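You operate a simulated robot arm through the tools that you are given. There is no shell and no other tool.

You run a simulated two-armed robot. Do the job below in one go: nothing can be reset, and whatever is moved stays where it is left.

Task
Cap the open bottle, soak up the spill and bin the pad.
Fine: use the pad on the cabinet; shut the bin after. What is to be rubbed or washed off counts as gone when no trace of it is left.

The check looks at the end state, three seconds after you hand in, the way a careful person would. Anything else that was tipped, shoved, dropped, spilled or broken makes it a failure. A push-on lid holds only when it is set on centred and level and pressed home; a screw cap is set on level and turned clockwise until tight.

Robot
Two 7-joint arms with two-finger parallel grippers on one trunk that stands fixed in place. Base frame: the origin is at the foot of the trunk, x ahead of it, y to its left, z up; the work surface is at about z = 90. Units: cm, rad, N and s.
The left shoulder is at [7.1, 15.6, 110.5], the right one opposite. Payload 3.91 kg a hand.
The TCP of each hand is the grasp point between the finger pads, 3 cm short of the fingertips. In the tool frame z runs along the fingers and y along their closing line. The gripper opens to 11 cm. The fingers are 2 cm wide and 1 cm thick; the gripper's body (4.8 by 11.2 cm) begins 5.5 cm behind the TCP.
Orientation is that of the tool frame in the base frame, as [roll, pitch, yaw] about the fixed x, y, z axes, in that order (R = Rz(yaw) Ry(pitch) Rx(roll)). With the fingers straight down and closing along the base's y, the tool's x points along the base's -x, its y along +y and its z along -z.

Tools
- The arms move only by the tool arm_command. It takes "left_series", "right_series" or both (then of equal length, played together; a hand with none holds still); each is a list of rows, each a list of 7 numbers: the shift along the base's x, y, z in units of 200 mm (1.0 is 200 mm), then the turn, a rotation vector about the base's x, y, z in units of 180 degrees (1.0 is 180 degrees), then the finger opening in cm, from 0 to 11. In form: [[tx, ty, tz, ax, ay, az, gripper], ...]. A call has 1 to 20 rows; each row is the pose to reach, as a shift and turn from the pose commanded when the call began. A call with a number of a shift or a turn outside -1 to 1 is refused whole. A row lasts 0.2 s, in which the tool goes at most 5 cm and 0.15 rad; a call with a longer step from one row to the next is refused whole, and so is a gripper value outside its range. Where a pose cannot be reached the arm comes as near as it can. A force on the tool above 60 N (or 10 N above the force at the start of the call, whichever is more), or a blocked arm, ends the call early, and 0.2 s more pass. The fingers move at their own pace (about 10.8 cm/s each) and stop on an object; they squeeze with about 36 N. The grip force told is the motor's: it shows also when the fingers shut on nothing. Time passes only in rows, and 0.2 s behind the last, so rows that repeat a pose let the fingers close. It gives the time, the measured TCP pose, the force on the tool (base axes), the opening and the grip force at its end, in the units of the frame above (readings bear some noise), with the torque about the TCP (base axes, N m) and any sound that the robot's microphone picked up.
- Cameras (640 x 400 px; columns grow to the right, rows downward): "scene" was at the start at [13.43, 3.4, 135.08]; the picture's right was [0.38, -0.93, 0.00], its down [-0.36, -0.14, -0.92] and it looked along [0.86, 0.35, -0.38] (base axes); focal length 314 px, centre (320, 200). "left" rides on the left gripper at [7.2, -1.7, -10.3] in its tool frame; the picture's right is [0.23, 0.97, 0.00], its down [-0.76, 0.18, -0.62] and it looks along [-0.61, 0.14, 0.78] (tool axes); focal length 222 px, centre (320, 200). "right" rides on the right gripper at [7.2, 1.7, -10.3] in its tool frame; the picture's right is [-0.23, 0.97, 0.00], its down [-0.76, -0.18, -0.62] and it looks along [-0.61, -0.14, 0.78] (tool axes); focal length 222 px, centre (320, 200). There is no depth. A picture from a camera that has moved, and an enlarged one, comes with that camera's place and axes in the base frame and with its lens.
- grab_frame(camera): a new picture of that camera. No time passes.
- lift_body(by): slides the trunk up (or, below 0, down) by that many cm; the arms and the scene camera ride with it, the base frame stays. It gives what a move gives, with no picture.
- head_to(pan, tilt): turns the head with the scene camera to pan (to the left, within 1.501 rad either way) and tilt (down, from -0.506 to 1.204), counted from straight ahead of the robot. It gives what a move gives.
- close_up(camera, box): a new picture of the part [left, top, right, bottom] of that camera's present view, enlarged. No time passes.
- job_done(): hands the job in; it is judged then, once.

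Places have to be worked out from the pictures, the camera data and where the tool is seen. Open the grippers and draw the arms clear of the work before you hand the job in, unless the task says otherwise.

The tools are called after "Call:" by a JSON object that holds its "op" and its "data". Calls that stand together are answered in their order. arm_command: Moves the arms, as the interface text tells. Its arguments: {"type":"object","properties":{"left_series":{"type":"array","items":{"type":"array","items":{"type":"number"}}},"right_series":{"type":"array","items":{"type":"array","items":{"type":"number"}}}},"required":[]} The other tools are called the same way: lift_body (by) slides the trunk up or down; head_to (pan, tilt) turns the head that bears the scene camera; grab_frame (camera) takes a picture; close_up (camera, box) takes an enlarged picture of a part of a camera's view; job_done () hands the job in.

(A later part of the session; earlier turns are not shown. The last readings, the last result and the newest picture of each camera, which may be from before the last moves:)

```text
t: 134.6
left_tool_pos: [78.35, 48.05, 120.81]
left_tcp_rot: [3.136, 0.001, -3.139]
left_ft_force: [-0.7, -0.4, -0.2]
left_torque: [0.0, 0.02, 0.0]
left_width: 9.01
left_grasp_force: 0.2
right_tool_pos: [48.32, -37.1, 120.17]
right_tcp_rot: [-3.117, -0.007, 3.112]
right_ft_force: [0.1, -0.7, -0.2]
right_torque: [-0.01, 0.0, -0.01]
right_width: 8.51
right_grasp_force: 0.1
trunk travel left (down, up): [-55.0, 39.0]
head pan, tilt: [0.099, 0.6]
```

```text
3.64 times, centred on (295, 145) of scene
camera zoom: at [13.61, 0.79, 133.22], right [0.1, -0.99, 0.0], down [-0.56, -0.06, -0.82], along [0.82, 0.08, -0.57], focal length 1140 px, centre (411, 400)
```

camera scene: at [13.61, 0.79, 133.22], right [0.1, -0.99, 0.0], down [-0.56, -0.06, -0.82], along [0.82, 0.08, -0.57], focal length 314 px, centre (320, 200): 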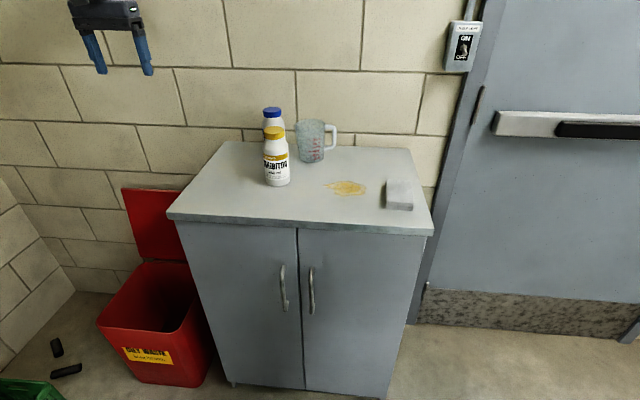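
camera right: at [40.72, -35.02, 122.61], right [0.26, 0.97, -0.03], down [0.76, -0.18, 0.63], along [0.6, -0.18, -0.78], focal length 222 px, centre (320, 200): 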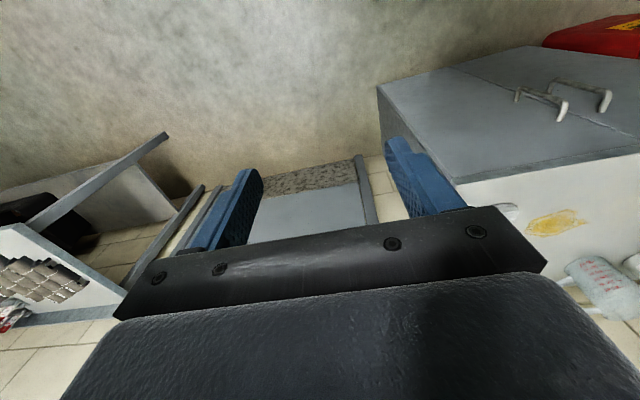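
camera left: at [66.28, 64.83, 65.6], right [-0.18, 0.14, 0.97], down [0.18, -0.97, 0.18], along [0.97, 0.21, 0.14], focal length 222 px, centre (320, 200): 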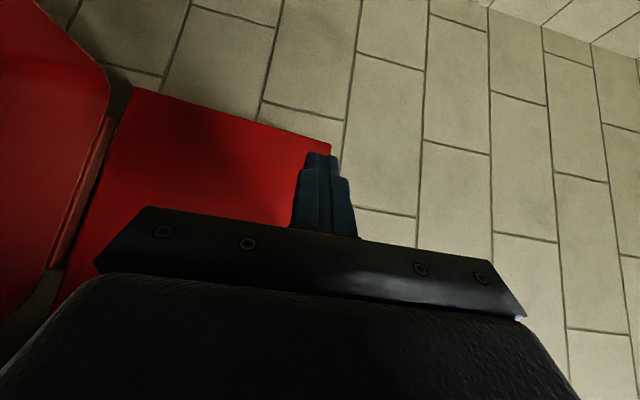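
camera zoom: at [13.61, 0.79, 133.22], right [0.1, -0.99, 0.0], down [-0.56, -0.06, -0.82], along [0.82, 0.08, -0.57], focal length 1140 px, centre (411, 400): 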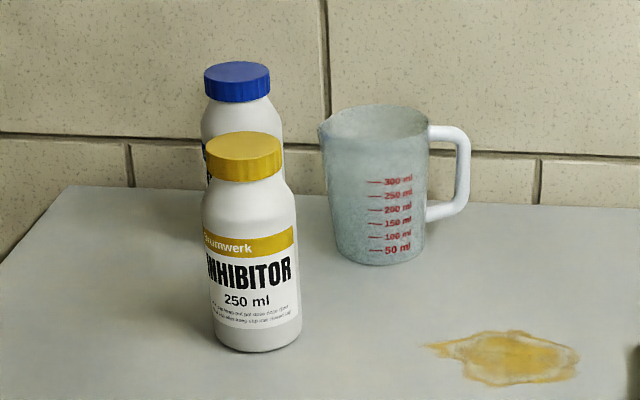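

The pad lies at about x 74–84, y −8.5 to −15, 2.2 cm thick, centre (79.1, −11.9), turned about −3°. I carry the left hand across at height to above the pad.

Call:
{"op": "arm_command", "data": {"left_series": [[0, -0.15, 0, 0, 0, 0, 9], [0, -0.35, 0, 0, 0, 0, 9], [0, -0.55, 0, 0, 0, 0, 9], [0, -0.75, 0, 0, 0, 0, 9], [0, -0.95, 0, 0, 0, 0, 9], [0, -1.0, 0, 0, 0, 0, 9]]}}

Call:
{"op": "arm_command", "data": {"left_series": [[0, -0.15, 0, 0, 0, 0, 9], [0, -0.35, 0, 0, 0, 0, 9], [0, -0.55, 0, 0, 0, 0, 9], [0, -0.75, 0, 0, 0, 0, 9], [0, -0.95, 0, 0, 0, 0, 9], [0, -1.0, 0, 0, 0, 0, 9]]}}

Call:
{"op": "arm_command", "data": {"left_series": [[0.01, -0.15, 0, 0, 0, -0.004, 9], [0.02, -0.35, 0, 0, 0, -0.008, 9], [0.03, -0.55, -0.05, 0, 0, -0.012, 9], [0.037, -0.75, -0.15, 0, 0, -0.0167, 9], [0.037, -0.95, -0.3, 0, 0, -0.0167, 9], [0.037, -0.998, -0.45, 0, 0, -0.0167, 9], [0.037, -0.998, -0.6, 0, 0, -0.0167, 9]]}}

Call:
{"op": "grab_frame", "data": {"camera": "left"}}

Call:
{"op": "grab_frame", "data": {"camera": "scene"}}

```text
t: 136.0
left_tool_pos: [78.54, 28.23, 120.82]
left_tcp_rot: [3.139, 0.0, -3.138]
left_ft_force: [0.8, -0.1, 0.5]
left_torque: [-0.03, 0.01, -0.02]
left_width: 9.01
left_grasp_force: 0.1
right_tool_pos: [48.37, -37.01, 120.24]
right_tcp_rot: [-3.114, -0.007, 3.112]
right_ft_force: [-0.6, 0.2, -0.2]
right_torque: [-0.01, 0.01, -0.04]
right_width: 8.49
right_grasp_force: 0.1
trunk travel left (down, up): [-55.0, 39.0]
head pan, tilt: [0.099, 0.6]
```

```text
t: 137.4
left_tool_pos: [78.03, 10.73, 120.98]
left_tcp_rot: [3.138, 0.002, -3.138]
left_ft_force: [0.0, -0.6, 0.5]
left_torque: [0.0, -0.01, -0.03]
left_width: 9.01
left_grasp_force: 0.1
left hand out of reach, approached as far as the arm can: row 5, 6
right_tool_pos: [48.23, -37.16, 120.24]
right_tcp_rot: [-3.116, -0.006, 3.113]
right_ft_force: [0.2, -0.1, 0.0]
right_torque: [0.02, 0.0, 0.0]
right_width: 8.52
right_grasp_force: 0.0
trunk travel left (down, up): [-55.0, 39.0]
head pan, tilt: [0.099, 0.6]
```

```text
t: 139.0
left_tool_pos: [70.7, 5.5, 113.41]
left_tcp_rot: [3.139, 0.0, 3.091]
left_ft_force: [-0.8, -0.4, -0.7]
left_torque: [-0.03, -0.01, -0.02]
left_width: 9.0
left_grasp_force: 0.0
left hand out of reach, approached as far as the arm can: row 1, 2, 3, 4, 5, 6, 7
right_tool_pos: [48.38, -37.13, 120.28]
right_tcp_rot: [-3.117, -0.009, 3.112]
right_ft_force: [0.8, 0.1, -0.4]
right_torque: [-0.02, -0.01, -0.05]
right_width: 8.51
right_grasp_force: 0.1
trunk travel left (down, up): [-55.0, 39.0]
head pan, tilt: [0.099, 0.6]
```

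```text
taken
camera left: at [63.4, 4.09, 123.78], right [-0.18, 0.98, 0.0], down [0.77, 0.14, 0.62], along [0.61, 0.11, -0.78], focal length 222 px, centre (320, 200)
```

left: 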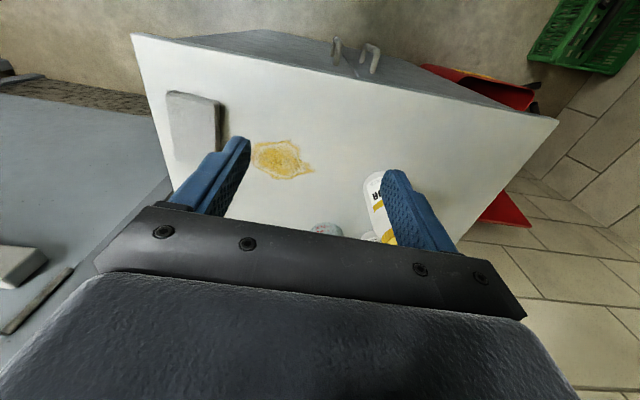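

```text
taken
camera scene: at [13.6, 0.77, 133.22], right [0.1, -1.0, 0.0], down [-0.56, -0.06, -0.82], along [0.82, 0.08, -0.57], focal length 314 px, centre (320, 200)
```

scene: 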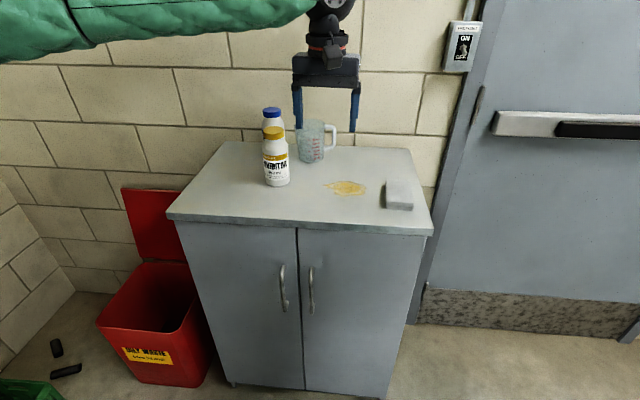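

The left arm can't reach across to the pad, so the right hand will do the wiping and pass the pad over via the cabinet. I take the left hand back to the left side, up and away from the bottles.

Call:
{"op": "arm_command", "data": {"left_series": [[0, 0, 0.1, 0, 0, 0, 9], [0, 0.05, 0.25, 0, 0, 0, 9], [0, 0.2, 0.38, 0, 0, 0, 9], [0, 0.4, 0.4, 0, 0, 0, 9], [0.02, 0.6, 0.4, 0, 0, 0, 9], [0.06, 0.8, 0.4, 0, 0, 0, 9], [0.12, 1.0, 0.4, 0, 0, 0, 9]]}}

Call:
{"op": "arm_command", "data": {"left_series": [[0.02, 0.2, 0, 0, 0, 0.004, 9], [0.04, 0.4, 0, 0, 0, 0.008, 9], [0.06, 0.6, 0, 0, 0, 0.012, 9], [0.08, 0.8, 0, 0, 0, 0.0167, 9], [0.1, 1.0, 0, 0, 0, 0.0167, 9]]}}

Call:
{"op": "grab_frame", "data": {"camera": "scene"}}

```text
t: 140.6
left_tool_pos: [73.0, 25.7, 121.54]
left_tcp_rot: [3.14, 0.0, 3.091]
left_ft_force: [-0.9, 0.5, -1.9]
left_torque: [-0.01, 0.05, 0.0]
left_width: 8.97
left_grasp_force: 0.1
right_tool_pos: [48.31, -37.1, 120.23]
right_tcp_rot: [-3.115, -0.006, 3.111]
right_ft_force: [0.2, 0.6, 0.4]
right_torque: [0.0, 0.0, 0.01]
right_width: 8.49
right_grasp_force: 0.1
trunk travel left (down, up): [-55.0, 39.0]
head pan, tilt: [0.099, 0.6]
```

```text
t: 141.8
left_tool_pos: [75.01, 45.67, 121.58]
left_tcp_rot: [3.138, 0.001, -3.14]
left_ft_force: [-0.2, 0.6, 0.5]
left_torque: [-0.02, -0.02, 0.02]
left_width: 9.0
left_grasp_force: 0.0
right_tool_pos: [48.29, -37.16, 120.19]
right_tcp_rot: [-3.116, -0.007, 3.11]
right_ft_force: [-0.1, 0.3, -0.2]
right_torque: [0.0, 0.01, 0.01]
right_width: 8.52
right_grasp_force: 0.0
trunk travel left (down, up): [-55.0, 39.0]
head pan, tilt: [0.099, 0.6]
```

```text
taken
camera scene: at [13.6, 0.86, 133.22], right [0.1, -1.0, 0.0], down [-0.56, -0.06, -0.82], along [0.82, 0.08, -0.57], focal length 314 px, centre (320, 200)
```

scene: 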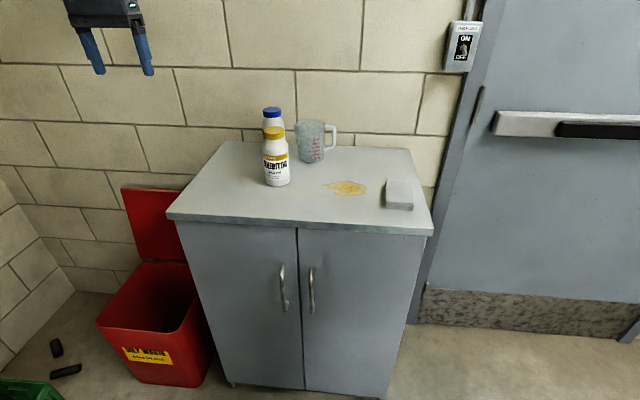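

Left hand is parked. I bring the right hand to above the pad, correcting its small tilt.

Call:
{"op": "arm_command", "data": {"right_series": [[0.1, 0.08, 0, 0.002, -0.0006, -0.0016, 9], [0.2, 0.16, 0, 0.004, -0.0012, -0.0032, 9], [0.3, 0.24, 0, 0.006, -0.0019, -0.0048, 9], [0.4, 0.32, 0, 0.008, -0.0025, -0.0064, 9], [0.5, 0.4, 0, 0.008, -0.0025, -0.0064, 9], [0.6, 0.48, 0, 0.008, -0.0025, -0.0064, 9], [0.7, 0.56, -0.05, 0.008, -0.0025, -0.0064, 9], [0.8, 0.65, -0.1, 0.008, -0.0025, -0.0064, 9]]}}

Call:
{"op": "arm_command", "data": {"right_series": [[0.1, 0.08, -0.05, 0, 0, 0, 9], [0.2, 0.16, -0.1, 0, 0, 0, 9], [0.3, 0.24, -0.15, 0, 0, 0, 9], [0.4, 0.33, -0.2, 0, 0, 0, 9], [0.5, 0.41, -0.27, 0, 0, 0, 9], [0.6, 0.5, -0.35, 0, 0, 0, 9], [0.68, 0.56, -0.45, 0, 0, 0, 9], [0.74, 0.61, -0.55, 0, 0, 0, 9], [0.74, 0.61, -0.55, 0, 0, 0, 9]]}}

Call:
{"op": "grab_frame", "data": {"camera": "right"}}

Call:
{"op": "grab_frame", "data": {"camera": "scene"}}

```text
t: 143.6
left_tool_pos: [75.11, 45.7, 121.5]
left_tcp_rot: [3.137, -0.002, -3.14]
left_ft_force: [-0.3, -0.7, -0.9]
left_torque: [-0.03, 0.0, 0.0]
left_width: 9.03
left_grasp_force: 0.0
right_tool_pos: [64.43, -24.2, 118.01]
right_tcp_rot: [-3.14, -0.001, 3.09]
right_ft_force: [0.2, 0.1, 0.0]
right_torque: [-0.02, 0.02, 0.02]
right_width: 9.01
right_grasp_force: 0.1
trunk travel left (down, up): [-55.0, 39.0]
head pan, tilt: [0.099, 0.6]
```

```text
t: 145.6
left_tool_pos: [74.84, 45.69, 121.64]
left_tcp_rot: [3.137, 0.0, -3.141]
left_ft_force: [-0.3, 0.0, 0.0]
left_torque: [0.01, 0.02, 0.02]
left_width: 9.02
left_grasp_force: 0.0
right_tool_pos: [79.08, -11.93, 107.25]
right_tcp_rot: [-3.141, 0.001, 3.091]
right_ft_force: [0.1, -0.7, 0.9]
right_torque: [-0.01, -0.03, 0.02]
right_width: 9.02
right_grasp_force: 0.1
trunk travel left (down, up): [-55.0, 39.0]
head pan, tilt: [0.099, 0.6]
```

```text
taken
camera right: at [71.95, -9.92, 117.61], right [0.28, 0.96, 0.0], down [0.75, -0.21, 0.62], along [0.6, -0.17, -0.78], focal length 222 px, centre (320, 200)
```

right: 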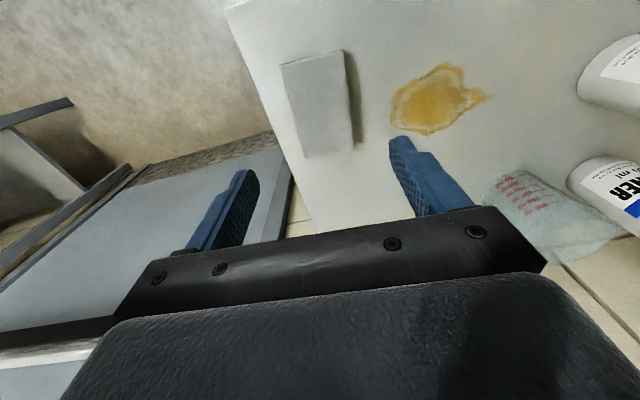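

```text
taken
camera scene: at [13.59, 0.78, 133.23], right [0.1, -0.99, 0.0], down [-0.56, -0.06, -0.82], along [0.82, 0.08, -0.57], focal length 314 px, centre (320, 200)
```

scene: 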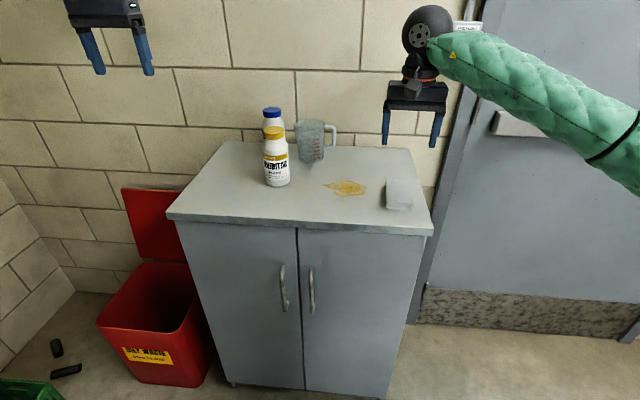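

The pad centre reads (79.5, −11.95) with about −5° rotation. Before gripping, I test in the air whether the right hand can reach across the whole spill (y up to +6) pointing down.

Call:
{"op": "arm_command", "data": {"right_series": [[0.03, 0.15, 0, 0, 0, 0, 9], [0.06, 0.3, 0, 0, 0, 0, 9], [0.09, 0.45, 0, 0, 0, 0, 9], [0.12, 0.6, 0, 0, 0, 0, 9], [0.15, 0.75, 0, 0, 0, 0, 9], [0.17, 0.9, 0, 0, 0, 0, 9], [0.17, 0.9, 0, 0, 0, 0, 9]]}}

Call:
{"op": "grab_frame", "data": {"camera": "right"}}

```text
t: 147.2
left_tool_pos: [74.93, 45.54, 121.62]
left_tcp_rot: [3.137, 0.0, -3.138]
left_ft_force: [1.1, -1.1, 0.5]
left_torque: [0.02, -0.01, 0.0]
left_width: 8.99
left_grasp_force: 0.0
right_tool_pos: [82.57, 6.04, 107.28]
right_tcp_rot: [-3.141, 0.001, 3.091]
right_ft_force: [-0.4, -0.6, -0.1]
right_torque: [0.01, -0.01, 0.01]
right_width: 9.02
right_grasp_force: 0.0
trunk travel left (down, up): [-55.0, 39.0]
head pan, tilt: [0.099, 0.6]
```

```text
taken
camera right: at [75.47, 8.1, 117.59], right [0.28, 0.96, 0.0], down [0.75, -0.22, 0.62], along [0.6, -0.17, -0.78], focal length 222 px, centre (320, 200)
```

right: 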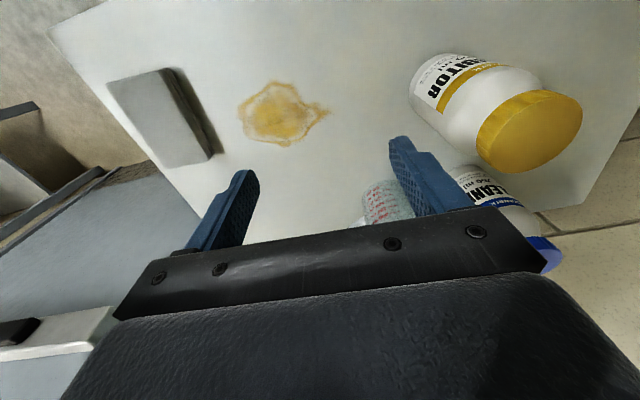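

Full reach over the spill is fine, and the spill measures x 79–86.7, y −4 to 7. I go back to the pad, lower with the open fingers on its two sides, and stop just above the surface.

Call:
{"op": "arm_command", "data": {"right_series": [[-0.03, -0.15, 0, 0, 0, -0.002, 9], [-0.06, -0.3, 0, 0, 0, -0.004, 9], [-0.09, -0.45, 0, 0, 0, -0.006, 9], [-0.12, -0.6, 0, 0, 0, -0.008, 9], [-0.14, -0.75, 0, 0, 0, -0.01, 9], [-0.15, -0.9, 0, 0, 0, -0.011, 9], [-0.15, -0.9, -0.15, 0, 0, -0.011, 9], [-0.15, -0.9, -0.3, 0, 0, -0.011, 9], [-0.15, -0.9, -0.45, 0, 0, -0.011, 9], [-0.15, -0.9, -0.55, 0, 0, -0.011, 9], [-0.15, -0.9, -0.55, 0, 0, -0.011, 9]]}}

Call:
{"op": "grab_frame", "data": {"camera": "right"}}

Call:
{"op": "close_up", "data": {"camera": "scene", "box": [340, 130, 460, 220]}}

```text
t: 149.6
left_tool_pos: [74.88, 45.57, 121.58]
left_tcp_rot: [3.138, 0.001, -3.141]
left_ft_force: [0.4, 0.2, -0.4]
left_torque: [-0.01, 0.04, 0.01]
left_width: 9.0
left_grasp_force: 0.1
right_tool_pos: [79.62, -11.85, 96.16]
right_tcp_rot: [-3.139, 0.002, 3.057]
right_ft_force: [-1.2, -0.5, -0.2]
right_torque: [-0.03, 0.02, 0.02]
right_width: 9.01
right_grasp_force: 0.0
trunk travel left (down, up): [-55.0, 39.0]
head pan, tilt: [0.099, 0.6]
```

```text
taken
camera right: at [72.52, -9.61, 106.51], right [0.31, 0.95, 0.0], down [0.74, -0.24, 0.62], along [0.59, -0.19, -0.78], focal length 222 px, centre (320, 200)
```

right: 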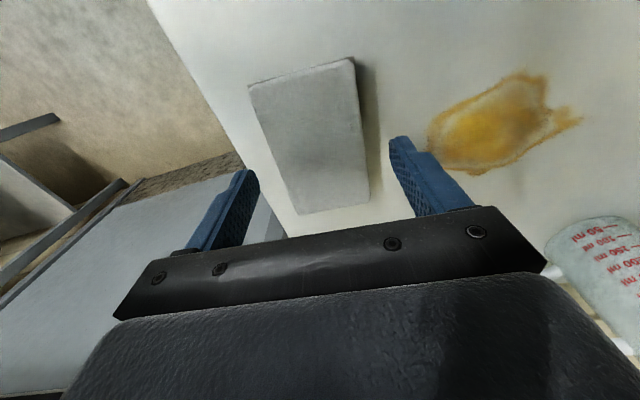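

```text
4.44 times, centred on (400, 175) of scene
camera zoom: at [13.61, 0.8, 133.22], right [0.1, -1.0, 0.0], down [-0.56, -0.06, -0.82], along [0.82, 0.08, -0.57], focal length 1393 px, centre (-36, 311)
```

zoom: 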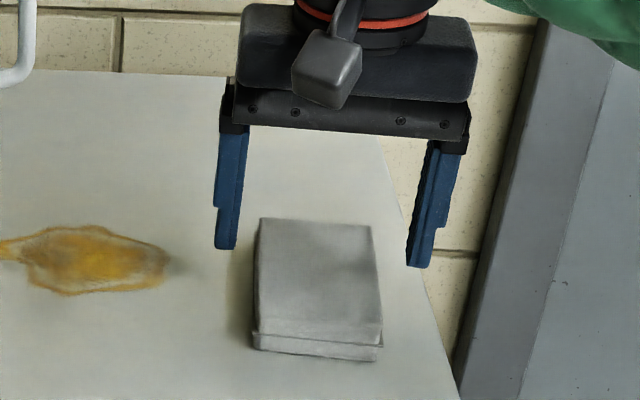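

The pad is centred between the open fingers. I lower the last 2.6 cm and close on its sides.

Call:
{"op": "arm_command", "data": {"right_series": [[0, 0, -0.06, 0, 0, 0, 9], [0, 0, -0.11, 0, 0, 0, 9], [0, 0, -0.13, 0, 0, 0, 9], [0, 0, -0.13, 0, 0, 0, 8], [0, 0, -0.13, 0, 0, 0, 7], [0, 0, -0.13, 0, 0, 0, 6], [0, 0, -0.13, 0, 0, 0, 5], [0, 0, -0.13, 0, 0, 0, 4.5], [0, 0, -0.13, 0, 0, 0, 4.5]]}}

Call:
{"op": "grab_frame", "data": {"camera": "right"}}

Call:
{"op": "close_up", "data": {"camera": "scene", "box": [340, 130, 460, 220]}}

```text
t: 151.6
left_tool_pos: [75.01, 45.55, 121.62]
left_tcp_rot: [3.137, -0.001, -3.14]
left_ft_force: [-0.8, 0.6, -0.2]
left_torque: [0.0, 0.0, 0.0]
left_width: 9.02
left_grasp_force: 0.1
right_tool_pos: [79.55, -11.97, 93.54]
right_tcp_rot: [3.141, 0.001, 3.058]
right_ft_force: [0.6, 0.2, 0.5]
right_torque: [0.0, 0.0, 0.01]
right_width: 6.44
right_grasp_force: 36.4
trunk travel left (down, up): [-55.0, 39.0]
head pan, tilt: [0.099, 0.6]
```

```text
taken
camera right: at [72.52, -9.68, 103.95], right [0.31, 0.95, 0.0], down [0.74, -0.24, 0.62], along [0.59, -0.19, -0.78], focal length 222 px, centre (320, 200)
```

right: 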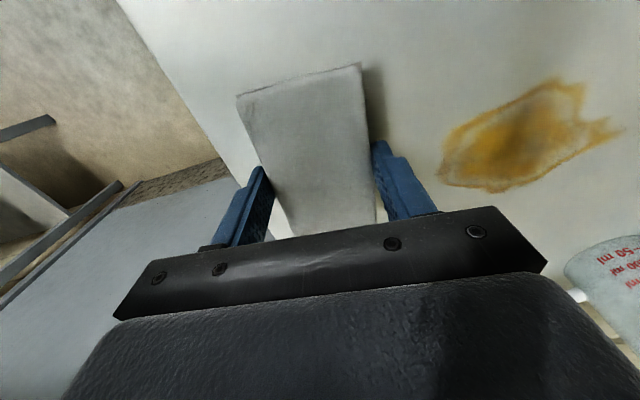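

```text
4.44 times, centred on (400, 175) of scene
camera zoom: at [13.63, 0.79, 133.22], right [0.1, -1.0, 0.0], down [-0.56, -0.06, -0.82], along [0.82, 0.08, -0.57], focal length 1393 px, centre (-36, 311)
```

zoom: 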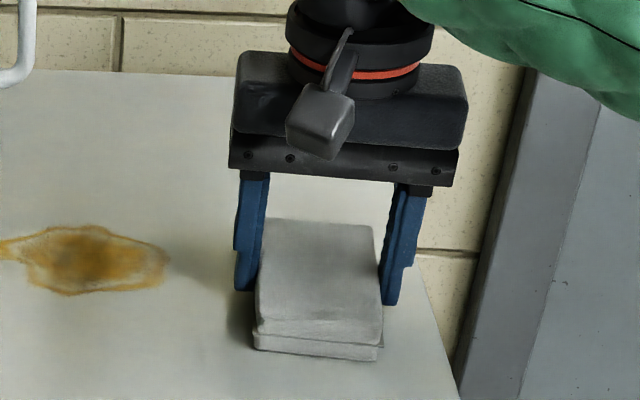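

The pad is held at 6.44 cm. I lift it 2 cm, bring it over the middle of the spill, and press it down lightly.

Call:
{"op": "arm_command", "data": {"right_series": [[0, 0, 0.05, 0, 0, 0, 4.5], [0, 0, 0.1, 0, 0, 0, 4.5], [0.03, 0.12, 0.1, 0, 0, 0, 4.5], [0.06, 0.25, 0.1, 0, 0, 0, 4.5], [0.09, 0.38, 0.1, 0, 0, 0, 4.5], [0.12, 0.5, 0.1, 0, 0, 0, 4.5], [0.15, 0.6, 0.1, 0, 0, 0, 4.5], [0.163, 0.672, 0.1, 0, 0, 0, 4.5], [0.163, 0.672, 0.05, 0, 0, 0, 4.5], [0.163, 0.672, 0.02, 0, 0, 0, 4.5], [0.163, 0.672, 0.0, 0, 0, 0, 4.5], [0.163, 0.672, -0.008, 0, 0, 0, 4.5], [0.163, 0.672, -0.008, 0, 0, 0, 4.5]]}}

Call:
{"op": "grab_frame", "data": {"camera": "right"}}

Call:
{"op": "close_up", "data": {"camera": "scene", "box": [280, 120, 420, 210]}}

```text
t: 154.4
left_tool_pos: [75.01, 45.66, 121.52]
left_tcp_rot: [3.138, -0.002, -3.141]
left_ft_force: [-0.2, -0.8, -0.3]
left_torque: [-0.02, 0.01, -0.03]
left_width: 8.99
left_grasp_force: 0.1
right_tool_pos: [82.82, 1.51, 93.56]
right_tcp_rot: [-3.14, 0.002, 3.061]
right_ft_force: [3.2, 1.3, 9.3]
right_torque: [0.05, 0.03, 0.0]
right_width: 6.44
right_grasp_force: 36.2
trunk travel left (down, up): [-55.0, 39.0]
head pan, tilt: [0.099, 0.6]
```

```text
taken
camera right: at [75.71, 3.83, 103.93], right [0.31, 0.95, 0.0], down [0.74, -0.24, 0.62], along [0.59, -0.19, -0.78], focal length 222 px, centre (320, 200)
```

right: 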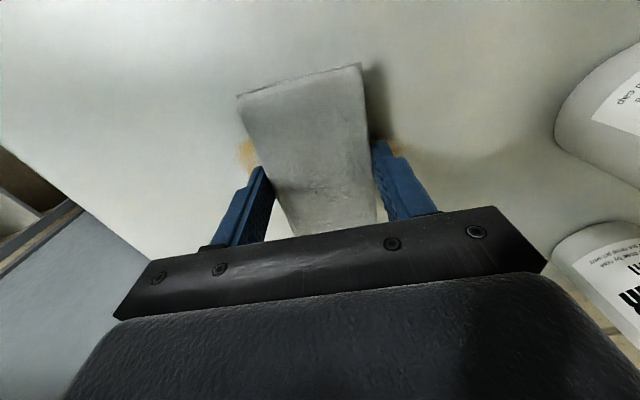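

```text
4.44 times, centred on (350, 165) of scene
camera zoom: at [13.59, 0.81, 133.24], right [0.1, -0.99, 0.0], down [-0.56, -0.06, -0.82], along [0.82, 0.08, -0.57], focal length 1393 px, centre (187, 356)
```

zoom: 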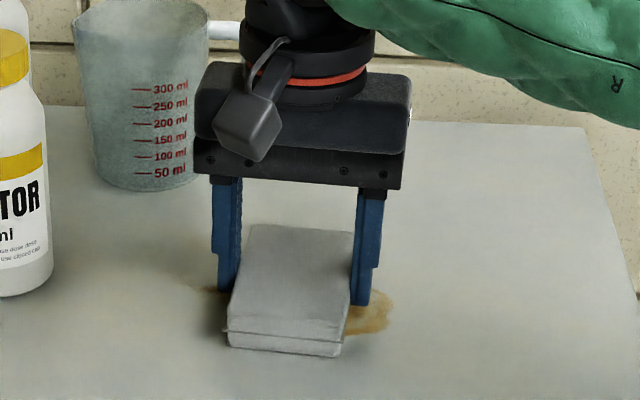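

Pressing with about 9 N. I wipe back and forth along y across the full length of the spill.

Call:
{"op": "arm_command", "data": {"right_series": [[0, 0.05, 0, 0, 0, 0, 4.5], [0, 0.1, 0, 0, 0, 0, 4.5], [0, 0.15, 0, 0, 0, 0, 4.5], [0, 0.2, 0, 0, 0, 0, 4.5], [0, 0.23, 0, 0, 0, 0, 4.5], [0, 0.17, 0, 0, 0, 0, 4.5], [0, 0.11, 0, 0, 0, 0, 4.5], [0, 0.05, 0, 0, 0, 0, 4.5], [0, -0.01, 0, 0, 0, 0, 4.5], [0, -0.07, 0, 0, 0, 0, 4.5], [0, -0.13, 0, 0, 0, 0, 4.5], [0, -0.19, 0, 0, 0, 0, 4.5], [0, -0.25, 0, 0, 0, 0, 4.5], [0, -0.31, 0, 0, 0, 0, 4.5], [0, -0.25, 0, 0, 0, 0, 4.5], [0, -0.19, 0, 0, 0, 0, 4.5], [0, -0.13, 0, 0, 0, 0, 4.5], [0, -0.07, 0, 0, 0, 0, 4.5], [0, 0, 0, 0, 0, 0, 4.5]]}}

Call:
{"op": "grab_frame", "data": {"camera": "right"}}

Call:
{"op": "close_up", "data": {"camera": "scene", "box": [280, 120, 420, 210]}}

```text
t: 158.4
left_tool_pos: [74.81, 45.6, 121.54]
left_tcp_rot: [3.137, 0.001, -3.141]
left_ft_force: [-0.2, -0.4, -0.4]
left_torque: [0.03, 0.0, 0.04]
left_width: 9.01
left_grasp_force: 0.1
right_tool_pos: [82.64, 1.5, 93.56]
right_tcp_rot: [-3.142, 0.002, 3.058]
right_ft_force: [-0.6, -5.2, 13.2]
right_torque: [-0.14, 0.06, 0.09]
right_width: 6.47
right_grasp_force: 36.0
trunk travel left (down, up): [-55.0, 39.0]
head pan, tilt: [0.099, 0.6]
```

```text
taken
camera right: at [75.61, 3.81, 103.9], right [0.31, 0.95, 0.0], down [0.74, -0.24, 0.62], along [0.59, -0.19, -0.78], focal length 222 px, centre (320, 200)
```

right: 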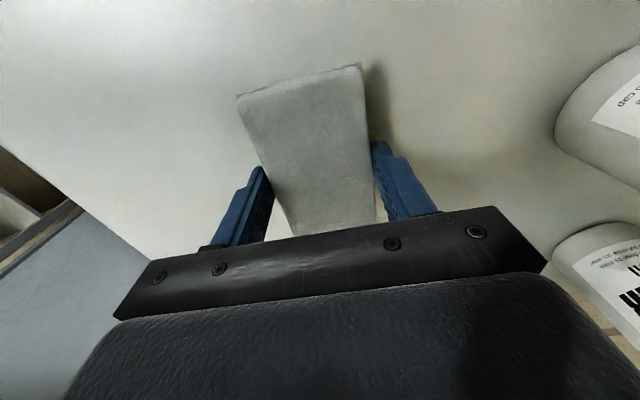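

```text
4.44 times, centred on (350, 165) of scene
camera zoom: at [13.52, 0.79, 133.23], right [0.1, -1.0, 0.0], down [-0.56, -0.06, -0.83], along [0.82, 0.08, -0.56], focal length 1393 px, centre (187, 356)
```

zoom: 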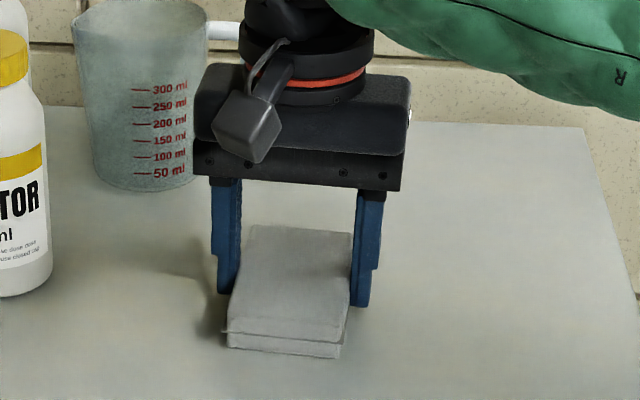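

No stain is visible around the pad now. For thoroughness I make one pass shifted +1.2 cm and one shifted −1.6 cm in x, then lift and inspect.

Call:
{"op": "arm_command", "data": {"right_series": [[0.03, 0.05, 0, 0, 0, 0, 4.5], [0.06, 0.13, 0, 0, 0, 0, 4.5], [0.06, 0.22, 0, 0, 0, 0, 4.5], [0.06, 0.13, 0, 0, 0, 0, 4.5], [0.06, 0.04, 0, 0, 0, 0, 4.5], [0.06, -0.05, 0, 0, 0, 0, 4.5], [0.06, -0.14, 0, 0, 0, 0, 4.5], [0.06, -0.23, 0, 0, 0, 0, 4.5], [0.06, -0.31, 0, 0, 0, 0, 4.5], [0.0, -0.31, 0, 0, 0, 0, 4.5], [-0.08, -0.3, 0, 0, 0, 0, 4.5], [-0.08, -0.2, 0, 0, 0, 0, 4.5], [-0.08, -0.1, 0, 0, 0, 0, 4.5], [-0.08, 0, 0, 0, 0, 0, 4.5], [-0.08, 0.1, 0, 0, 0, 0, 4.5], [-0.08, 0.2, 0, 0, 0, 0, 4.5], [-0.04, 0.1, 0, 0, 0, 0, 4.5], [0, 0, 0, 0, 0, 0, 4.5]]}}

Call:
{"op": "arm_command", "data": {"right_series": [[0, 0, 0.05, 0, 0, 0, 4.5], [0, 0, 0.15, 0, 0, 0, 4.5], [0, 0, 0.3, 0, 0, 0, 4.5], [0, 0, 0.5, 0, 0, 0, 4.5], [0, -0.1, 0.65, 0, 0, 0, 4.5], [0, -0.25, 0.7, 0, 0, 0, 4.5], [0, -0.4, 0.7, 0, 0, 0, 4.5]]}}

Call:
{"op": "grab_frame", "data": {"camera": "right"}}

Call:
{"op": "close_up", "data": {"camera": "scene", "box": [220, 90, 440, 230]}}

```text
t: 162.2
left_tool_pos: [74.86, 45.61, 121.57]
left_tcp_rot: [3.139, 0.0, -3.141]
left_ft_force: [0.9, 0.2, -0.8]
left_torque: [0.02, 0.0, -0.06]
left_width: 9.0
left_grasp_force: 0.1
right_tool_pos: [82.78, 1.53, 93.49]
right_tcp_rot: [-3.141, 0.002, 3.058]
right_ft_force: [-1.4, -0.3, 6.6]
right_torque: [0.04, 0.0, 0.05]
right_width: 6.47
right_grasp_force: 36.0
trunk travel left (down, up): [-55.0, 39.0]
head pan, tilt: [0.099, 0.6]
```

```text
t: 163.8
left_tool_pos: [74.95, 45.71, 121.61]
left_tcp_rot: [3.139, 0.0, -3.141]
left_ft_force: [0.0, 0.5, -0.5]
left_torque: [0.01, 0.01, 0.01]
left_width: 8.99
left_grasp_force: 0.0
right_tool_pos: [82.79, -6.5, 107.46]
right_tcp_rot: [-3.141, 0.001, 3.06]
right_ft_force: [-0.1, 0.8, 0.1]
right_torque: [0.0, 0.01, -0.02]
right_width: 6.47
right_grasp_force: 36.1
trunk travel left (down, up): [-55.0, 39.0]
head pan, tilt: [0.099, 0.6]
```

```text
taken
camera right: at [75.82, -4.26, 117.84], right [0.31, 0.95, 0.0], down [0.74, -0.24, 0.62], along [0.59, -0.19, -0.78], focal length 222 px, centre (320, 200)
```

right: 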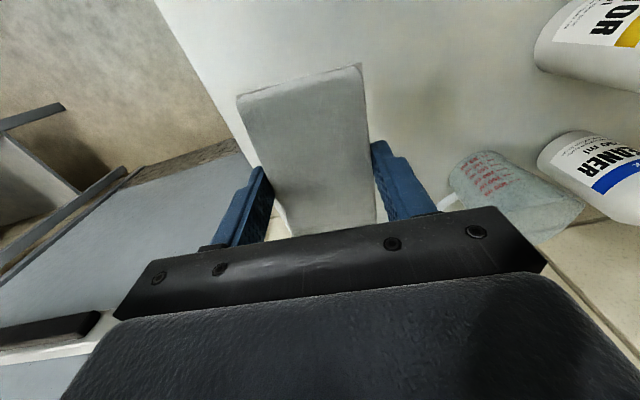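

```text
2.86 times, centred on (330, 160) of scene
camera zoom: at [13.62, 0.71, 133.22], right [0.1, -0.99, 0.0], down [-0.56, -0.06, -0.82], along [0.82, 0.08, -0.57], focal length 896 px, centre (291, 314)
```

zoom: 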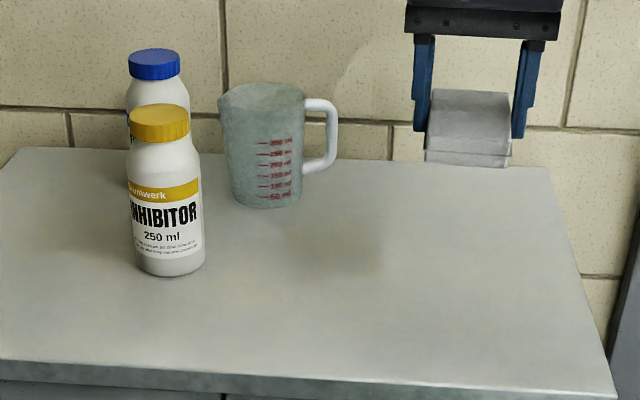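

The stain looks gone, but there is a faint darker patch near its place that may be the hand's shadow. I zoom in to check.

Call:
{"op": "close_up", "data": {"camera": "scene", "box": [310, 160, 390, 215]}}

Call:
{"op": "close_up", "data": {"camera": "right", "box": [340, 60, 500, 160]}}

```text
7.27 times, centred on (350, 188) of scene
camera zoom: at [13.62, 0.71, 133.22], right [0.1, -0.99, 0.0], down [-0.56, -0.06, -0.82], along [0.82, 0.08, -0.57], focal length 2280 px, centre (102, 291)
```

zoom: 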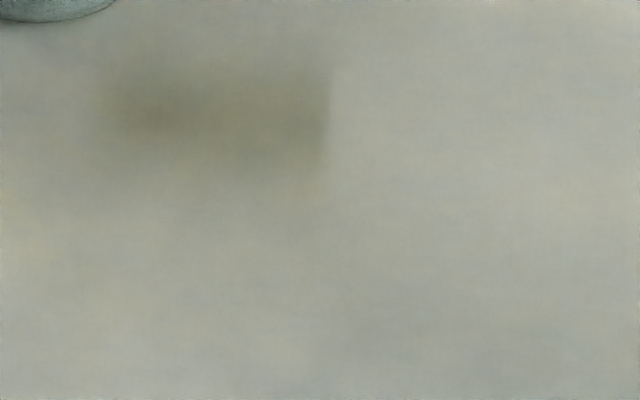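

```text
4.00 times, centred on (420, 110) of right
camera zoom: at [75.82, -4.26, 117.84], right [0.31, 0.95, 0.0], down [0.74, -0.24, 0.62], along [0.59, -0.19, -0.78], focal length 888 px, centre (-80, 560)
```

zoom: 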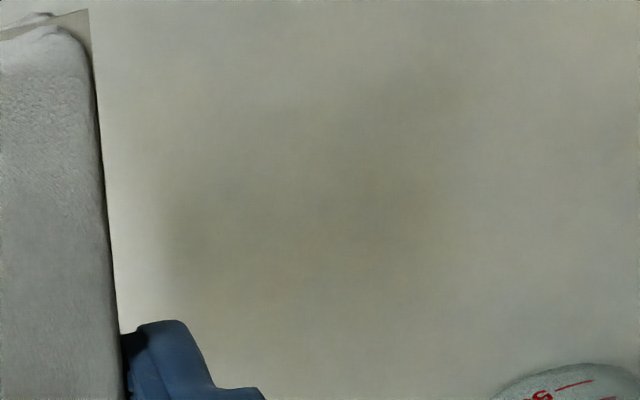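

The patch seems to be the hand's soft shadow (it lies at x ≈ 89, beyond the spill); I'll recheck once the hand has moved. I carry the pad in front of the bottle toward (74.5, 15.5), where the left hand can take it.

Call:
{"op": "arm_command", "data": {"right_series": [[-0.1, 0.02, 0, 0, 0, 0, 4.5], [-0.2, 0.06, 0, 0, 0, 0, 4.5], [-0.3, 0.14, 0, 0, 0, 0, 4.5], [-0.38, 0.25, 0, 0, 0, 0, 4.5], [-0.415, 0.4, 0, 0, 0, 0, 4.5], [-0.415, 0.55, 0, 0, 0, 0, 4.5], [-0.415, 0.7, 0, 0, 0, 0, 4.5], [-0.415, 0.85, 0, 0, 0, 0, 4.5], [-0.415, 0.98, 0, 0, 0, 0, 4.5], [-0.415, 0.98, 0, 0, 0, 0, 4.5]]}}

Call:
{"op": "grab_frame", "data": {"camera": "scene"}}

Call:
{"op": "close_up", "data": {"camera": "scene", "box": [310, 160, 390, 215]}}

Call:
{"op": "grab_frame", "data": {"camera": "right"}}

```text
t: 166.0
left_tool_pos: [74.86, 45.63, 121.64]
left_tcp_rot: [3.138, 0.0, -3.141]
left_ft_force: [0.3, 0.5, 0.1]
left_torque: [0.02, 0.01, -0.02]
left_width: 8.97
left_grasp_force: 0.0
right_tool_pos: [74.58, 13.18, 107.45]
right_tcp_rot: [-3.141, 0.0, 3.058]
right_ft_force: [0.4, 0.0, -0.3]
right_torque: [0.01, 0.01, 0.0]
right_width: 6.43
right_grasp_force: 36.1
trunk travel left (down, up): [-55.0, 39.0]
head pan, tilt: [0.099, 0.6]
```

```text
taken
camera scene: at [13.64, 0.74, 133.22], right [0.1, -1.0, 0.0], down [-0.56, -0.06, -0.82], along [0.82, 0.08, -0.57], focal length 314 px, centre (320, 200)
```

scene: 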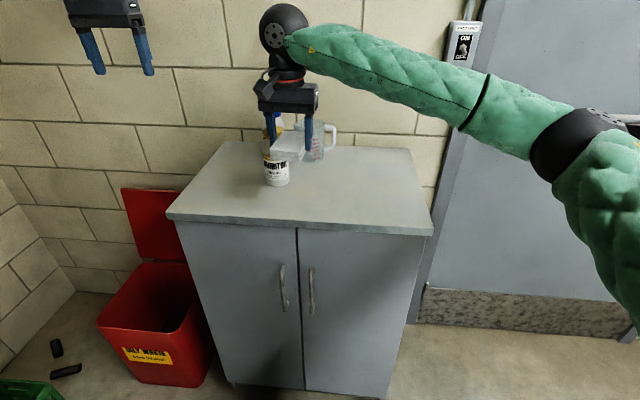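

```text
7.27 times, centred on (350, 188) of scene
camera zoom: at [13.64, 0.74, 133.22], right [0.1, -1.0, 0.0], down [-0.56, -0.06, -0.82], along [0.82, 0.08, -0.57], focal length 2280 px, centre (102, 291)
```

zoom: 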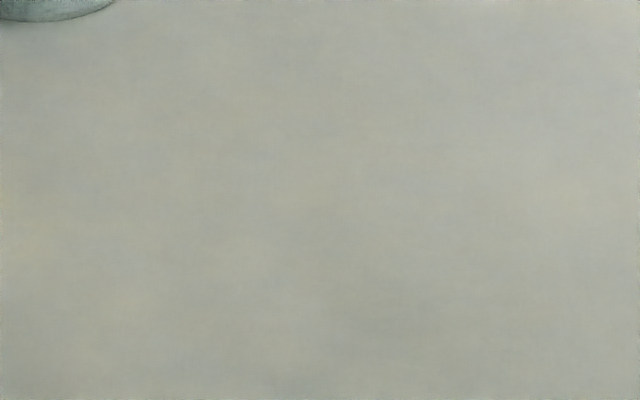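

```text
taken
camera right: at [67.57, 15.38, 117.86], right [0.31, 0.95, 0.0], down [0.74, -0.24, 0.62], along [0.59, -0.19, -0.78], focal length 222 px, centre (320, 200)
```

right: 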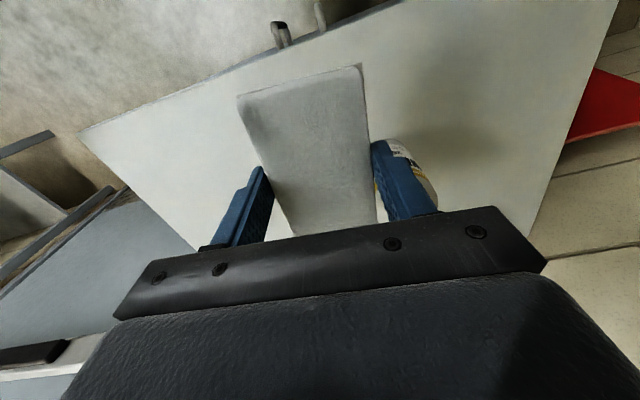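

With the shadow gone, the surface where the spill was is clean. I move the pad a little further left to about y = 24 for an easier pickup by the left hand.

Call:
{"op": "arm_command", "data": {"right_series": [[-0.01, 0.1, 0, 0, 0, 0, 4.5], [-0.02, 0.2, 0, 0, 0, 0, 4.5], [-0.02, 0.3, 0, 0, 0, 0, 4.5], [-0.02, 0.4, 0, 0, 0, 0, 4.5], [-0.02, 0.5, 0, 0, 0, 0, 4.5], [-0.02, 0.54, 0, 0, 0, 0, 4.5], [-0.02, 0.54, 0, 0, 0, 0, 4.5]]}}

Call:
{"op": "grab_frame", "data": {"camera": "scene"}}

Call:
{"op": "grab_frame", "data": {"camera": "right"}}

```text
t: 167.6
left_tool_pos: [74.95, 45.69, 121.62]
left_tcp_rot: [3.137, 0.001, -3.139]
left_ft_force: [0.4, -0.2, 0.3]
left_torque: [0.01, -0.02, 0.04]
left_width: 9.01
left_grasp_force: 0.0
right_tool_pos: [74.14, 23.89, 107.39]
right_tcp_rot: [-3.141, 0.0, 3.058]
right_ft_force: [0.0, 0.0, -0.6]
right_torque: [0.01, 0.02, 0.01]
right_width: 6.47
right_grasp_force: 35.7
trunk travel left (down, up): [-55.0, 39.0]
head pan, tilt: [0.099, 0.6]
```

```text
taken
camera scene: at [13.64, 0.81, 133.22], right [0.1, -1.0, 0.0], down [-0.56, -0.06, -0.82], along [0.82, 0.08, -0.57], focal length 314 px, centre (320, 200)
```

scene: 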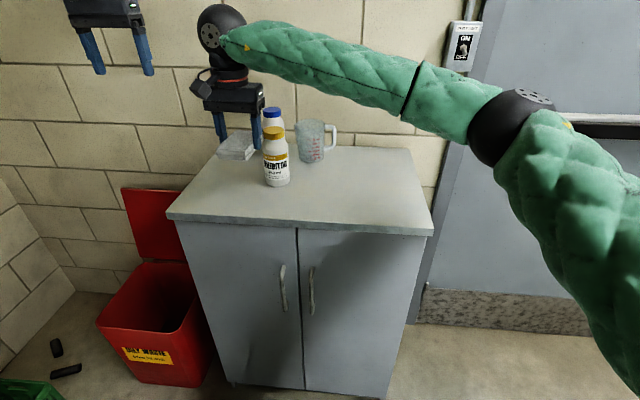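

```text
taken
camera right: at [67.1, 26.25, 117.76], right [0.31, 0.95, 0.0], down [0.74, -0.24, 0.62], along [0.59, -0.19, -0.78], focal length 222 px, centre (320, 200)
```

right: 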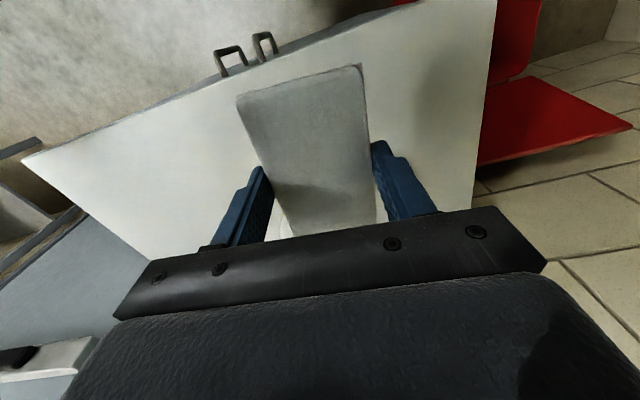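

I set the pad down on the clear area in front-left of the bottle (x 69–79, y 21–27), release, and back off upward.

Call:
{"op": "arm_command", "data": {"right_series": [[0, 0, -0.12, 0, 0, 0, 4.5], [0, 0, -0.25, 0, 0, 0, 4.5], [0, 0, -0.38, 0, 0, 0, 4.5], [0, 0, -0.5, 0, 0, 0, 4.5], [0, 0, -0.6, 0, 0, 0, 4.5], [0, 0, -0.66, 0, 0, 0, 4.5], [0, 0, -0.685, 0, 0, 0, 4.5], [0, 0, -0.69, 0, 0, 0, 4.5], [0, 0, -0.69, 0, 0, 0, 6.5], [0, 0, -0.69, 0, 0, 0, 7.5], [0, 0, -0.69, 0, 0, 0, 9], [0, 0, -0.6, 0, 0, 0, 9], [0, 0, -0.45, 0, 0, 0, 9], [0, 0, -0.25, 0, 0, 0, 9], [0, 0, 0, 0, 0, 0, 9]]}}

Call:
{"op": "grab_frame", "data": {"camera": "right"}}

Call:
{"op": "grab_frame", "data": {"camera": "scene"}}

```text
t: 170.8
left_tool_pos: [74.86, 45.74, 121.66]
left_tcp_rot: [3.137, 0.003, -3.14]
left_ft_force: [-0.8, 0.1, 0.5]
left_torque: [-0.03, -0.01, 0.01]
left_width: 9.01
left_grasp_force: 0.0
right_tool_pos: [73.9, 23.9, 107.73]
right_tcp_rot: [3.141, 0.001, 3.059]
right_ft_force: [0.9, 0.0, 0.1]
right_torque: [-0.02, -0.04, -0.03]
right_width: 9.0
right_grasp_force: 0.1
trunk travel left (down, up): [-55.0, 39.0]
head pan, tilt: [0.099, 0.6]
```

```text
taken
camera right: at [66.89, 26.21, 118.02], right [0.31, 0.95, 0.0], down [0.74, -0.24, 0.62], along [0.59, -0.19, -0.78], focal length 222 px, centre (320, 200)
```

right: 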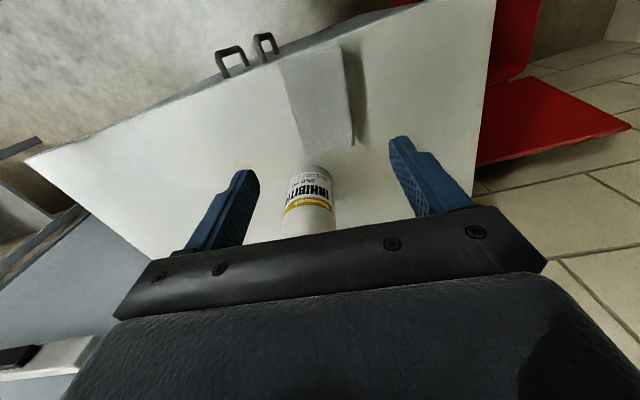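

```text
taken
camera scene: at [13.52, 0.82, 133.22], right [0.1, -0.99, 0.0], down [-0.56, -0.06, -0.83], along [0.82, 0.08, -0.56], focal length 314 px, centre (320, 200)
```

scene: 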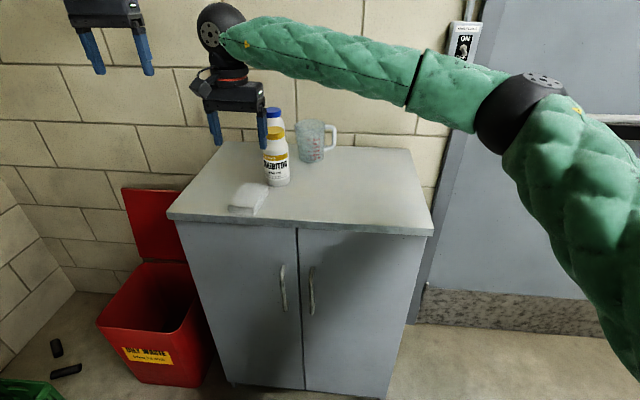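

The pad is set down next to the bottle without touching it. I retract the right hand back to its parking place.

Call:
{"op": "arm_command", "data": {"right_series": [[0, 0, 0.15, 0, 0, 0, 9], [0, -0.05, 0.3, 0, 0, 0, 9], [-0.03, -0.2, 0.45, 0, 0, 0, 9], [-0.06, -0.4, 0.5, 0, 0, 0, 9], [-0.1, -0.6, 0.5, 0, 0, 0, 9], [-0.15, -0.8, 0.5, 0, 0, 0, 9], [-0.2, -1.0, 0.5, 0, 0, 0, 9]]}}

Call:
{"op": "arm_command", "data": {"right_series": [[-0.1, -0.2, 0, 0, 0, 0, 9], [-0.2, -0.4, 0, 0, 0, 0, 9], [-0.3, -0.6, 0, 0, 0, 0, 9], [-0.4, -0.8, 0, 0, 0, 0, 9], [-0.5, -1.0, 0, 0, 0, 0, 9]]}}

Call:
{"op": "arm_command", "data": {"right_series": [[-0.1, -0.2, 0, 0, 0, 0, 9], [-0.2, -0.4, 0, 0, 0, 0, 9], [-0.3, -0.6, 0, 0, 0, 0, 9], [-0.4, -0.8, 0, 0, 0, 0, 9], [-0.5, -1.0, 0, 0, 0, 0, 9]]}}

Call:
{"op": "grab_frame", "data": {"camera": "scene"}}

Call:
{"op": "close_up", "data": {"camera": "scene", "box": [200, 150, 420, 240]}}

```text
t: 172.4
left_tool_pos: [74.89, 45.66, 121.58]
left_tcp_rot: [3.136, -0.002, -3.14]
left_ft_force: [-1.1, -0.7, -0.3]
left_torque: [0.01, -0.01, 0.05]
left_width: 9.02
left_grasp_force: 0.1
right_tool_pos: [70.07, 3.72, 117.41]
right_tcp_rot: [3.141, 0.0, 3.056]
right_ft_force: [-0.9, -1.2, 0.1]
right_torque: [0.03, -0.01, 0.03]
right_width: 9.02
right_grasp_force: 0.2
trunk travel left (down, up): [-55.0, 39.0]
head pan, tilt: [0.099, 0.6]
```

```text
t: 173.6
left_tool_pos: [74.75, 45.74, 121.82]
left_tcp_rot: [3.137, 0.002, -3.138]
left_ft_force: [-0.1, 0.3, -1.2]
left_torque: [-0.01, 0.01, -0.03]
left_width: 9.02
left_grasp_force: 0.1
right_tool_pos: [60.0, -16.07, 117.66]
right_tcp_rot: [-3.141, 0.003, 3.059]
right_ft_force: [0.3, 0.4, -0.3]
right_torque: [0.02, -0.02, -0.02]
right_width: 9.01
right_grasp_force: 0.0
trunk travel left (down, up): [-55.0, 39.0]
head pan, tilt: [0.099, 0.6]
```

```text
t: 174.8
left_tool_pos: [74.78, 45.66, 121.71]
left_tcp_rot: [3.137, 0.002, -3.139]
left_ft_force: [-1.7, -0.4, 0.5]
left_torque: [-0.03, -0.01, -0.02]
left_width: 8.99
left_grasp_force: 0.1
right_tool_pos: [49.87, -36.07, 117.55]
right_tcp_rot: [3.141, 0.003, 3.059]
right_ft_force: [0.1, 0.1, -0.4]
right_torque: [0.01, -0.04, 0.02]
right_width: 8.97
right_grasp_force: 0.1
trunk travel left (down, up): [-55.0, 39.0]
head pan, tilt: [0.099, 0.6]
```

```text
taken
camera scene: at [13.47, 0.72, 133.24], right [0.1, -0.99, 0.0], down [-0.56, -0.06, -0.83], along [0.82, 0.08, -0.56], focal length 314 px, centre (320, 200)
```

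scene: 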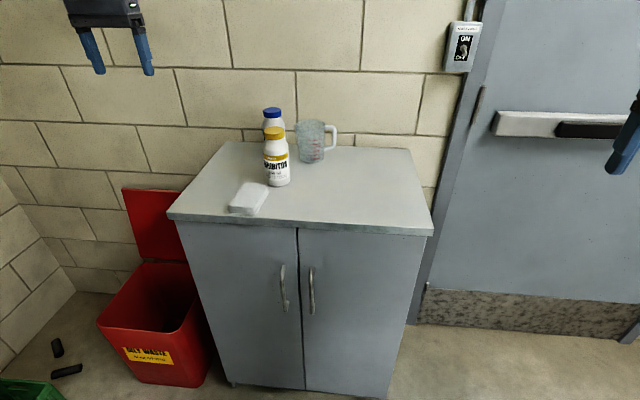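

```text
2.91 times, centred on (310, 195) of scene
camera zoom: at [13.47, 0.72, 133.24], right [0.1, -0.99, 0.0], down [-0.56, -0.06, -0.83], along [0.82, 0.08, -0.56], focal length 912 px, centre (349, 214)
```

zoom: 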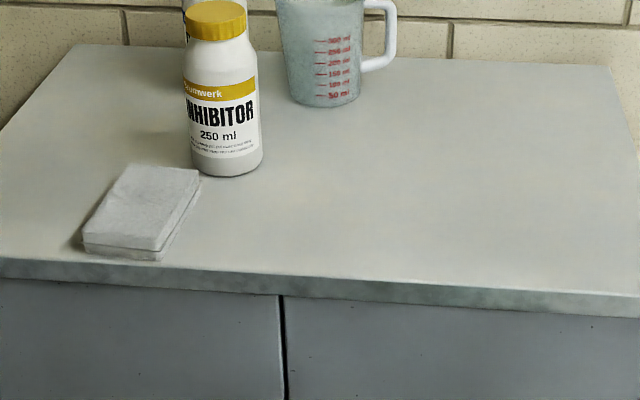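

The spill is completely gone and the pad lies ready. I bring the left hand over it, aligned to its rotation, and look.

Call:
{"op": "arm_command", "data": {"left_series": [[-0.01, -0.15, -0.02, 0, 0, -0.005, 9], [-0.02, -0.3, -0.05, 0, 0, -0.01, 9], [-0.03, -0.45, -0.1, 0, 0, -0.015, 9], [-0.04, -0.6, -0.15, 0, 0, -0.02, 9], [-0.045, -0.75, -0.2, 0, 0, -0.0265, 9], [-0.045, -0.9, -0.3, 0, 0, -0.0265, 9], [-0.045, -1.0, -0.4, 0, 0, -0.0265, 9]]}}

Call:
{"op": "arm_command", "data": {"left_series": [[0, -0.05, -0.1, 0, 0, 0, 9], [0, -0.0875, -0.2, 0, 0, 0, 9], [0, -0.0875, -0.35, 0, 0, 0, 9], [0, -0.0875, -0.5, 0, 0, 0, 9], [0, -0.0875, -0.6, 0, 0, 0, 9], [0, -0.0875, -0.6, 0, 0, 0, 9]]}}

Call:
{"op": "grab_frame", "data": {"camera": "left"}}

Call:
{"op": "close_up", "data": {"camera": "scene", "box": [190, 100, 310, 230]}}

```text
t: 176.4
left_tool_pos: [74.11, 25.62, 113.62]
left_tcp_rot: [3.141, 0.0, 3.061]
left_ft_force: [0.2, 0.0, -0.5]
left_torque: [-0.01, 0.02, 0.01]
left_width: 9.04
left_grasp_force: 0.1
right_tool_pos: [49.98, -35.97, 117.44]
right_tcp_rot: [3.141, 0.001, 3.058]
right_ft_force: [0.3, 0.7, 0.0]
right_torque: [-0.01, 0.06, 0.03]
right_width: 9.01
right_grasp_force: 0.1
trunk travel left (down, up): [-55.0, 39.0]
head pan, tilt: [0.099, 0.6]
```

```text
t: 177.8
left_tool_pos: [74.0, 23.81, 101.64]
left_tcp_rot: [3.139, -0.002, 3.058]
left_ft_force: [-0.6, 0.4, -0.6]
left_torque: [0.01, -0.01, 0.03]
left_width: 9.02
left_grasp_force: 0.1
right_tool_pos: [49.89, -36.06, 117.55]
right_tcp_rot: [3.142, 0.0, 3.058]
right_ft_force: [1.3, -0.3, -0.5]
right_torque: [0.01, 0.0, -0.01]
right_width: 9.0
right_grasp_force: 0.0
trunk travel left (down, up): [-55.0, 39.0]
head pan, tilt: [0.099, 0.6]
```

```text
taken
camera left: at [66.63, 22.7, 111.93], right [-0.15, 0.99, 0.0], down [0.77, 0.11, 0.62], along [0.62, 0.09, -0.78], focal length 222 px, centre (320, 200)
```

left: 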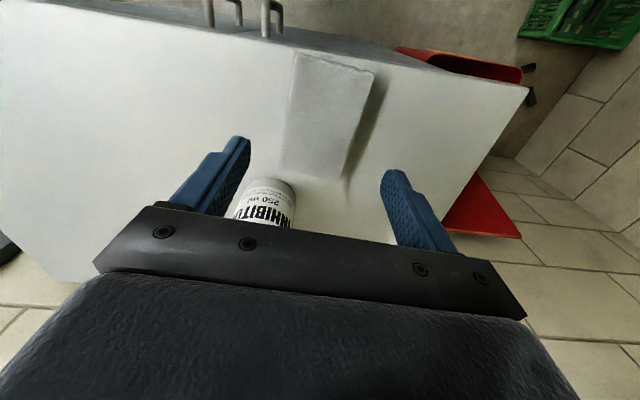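

```text
3.08 times, centred on (250, 165) of scene
camera zoom: at [13.6, 0.75, 133.22], right [0.1, -1.0, 0.0], down [-0.56, -0.06, -0.82], along [0.82, 0.08, -0.57], focal length 965 px, centre (535, 308)
```

zoom: 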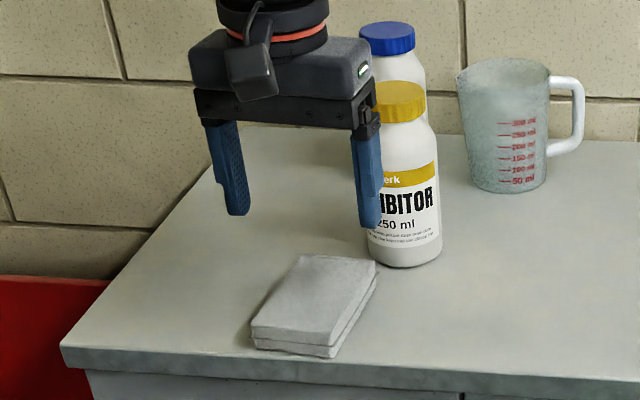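

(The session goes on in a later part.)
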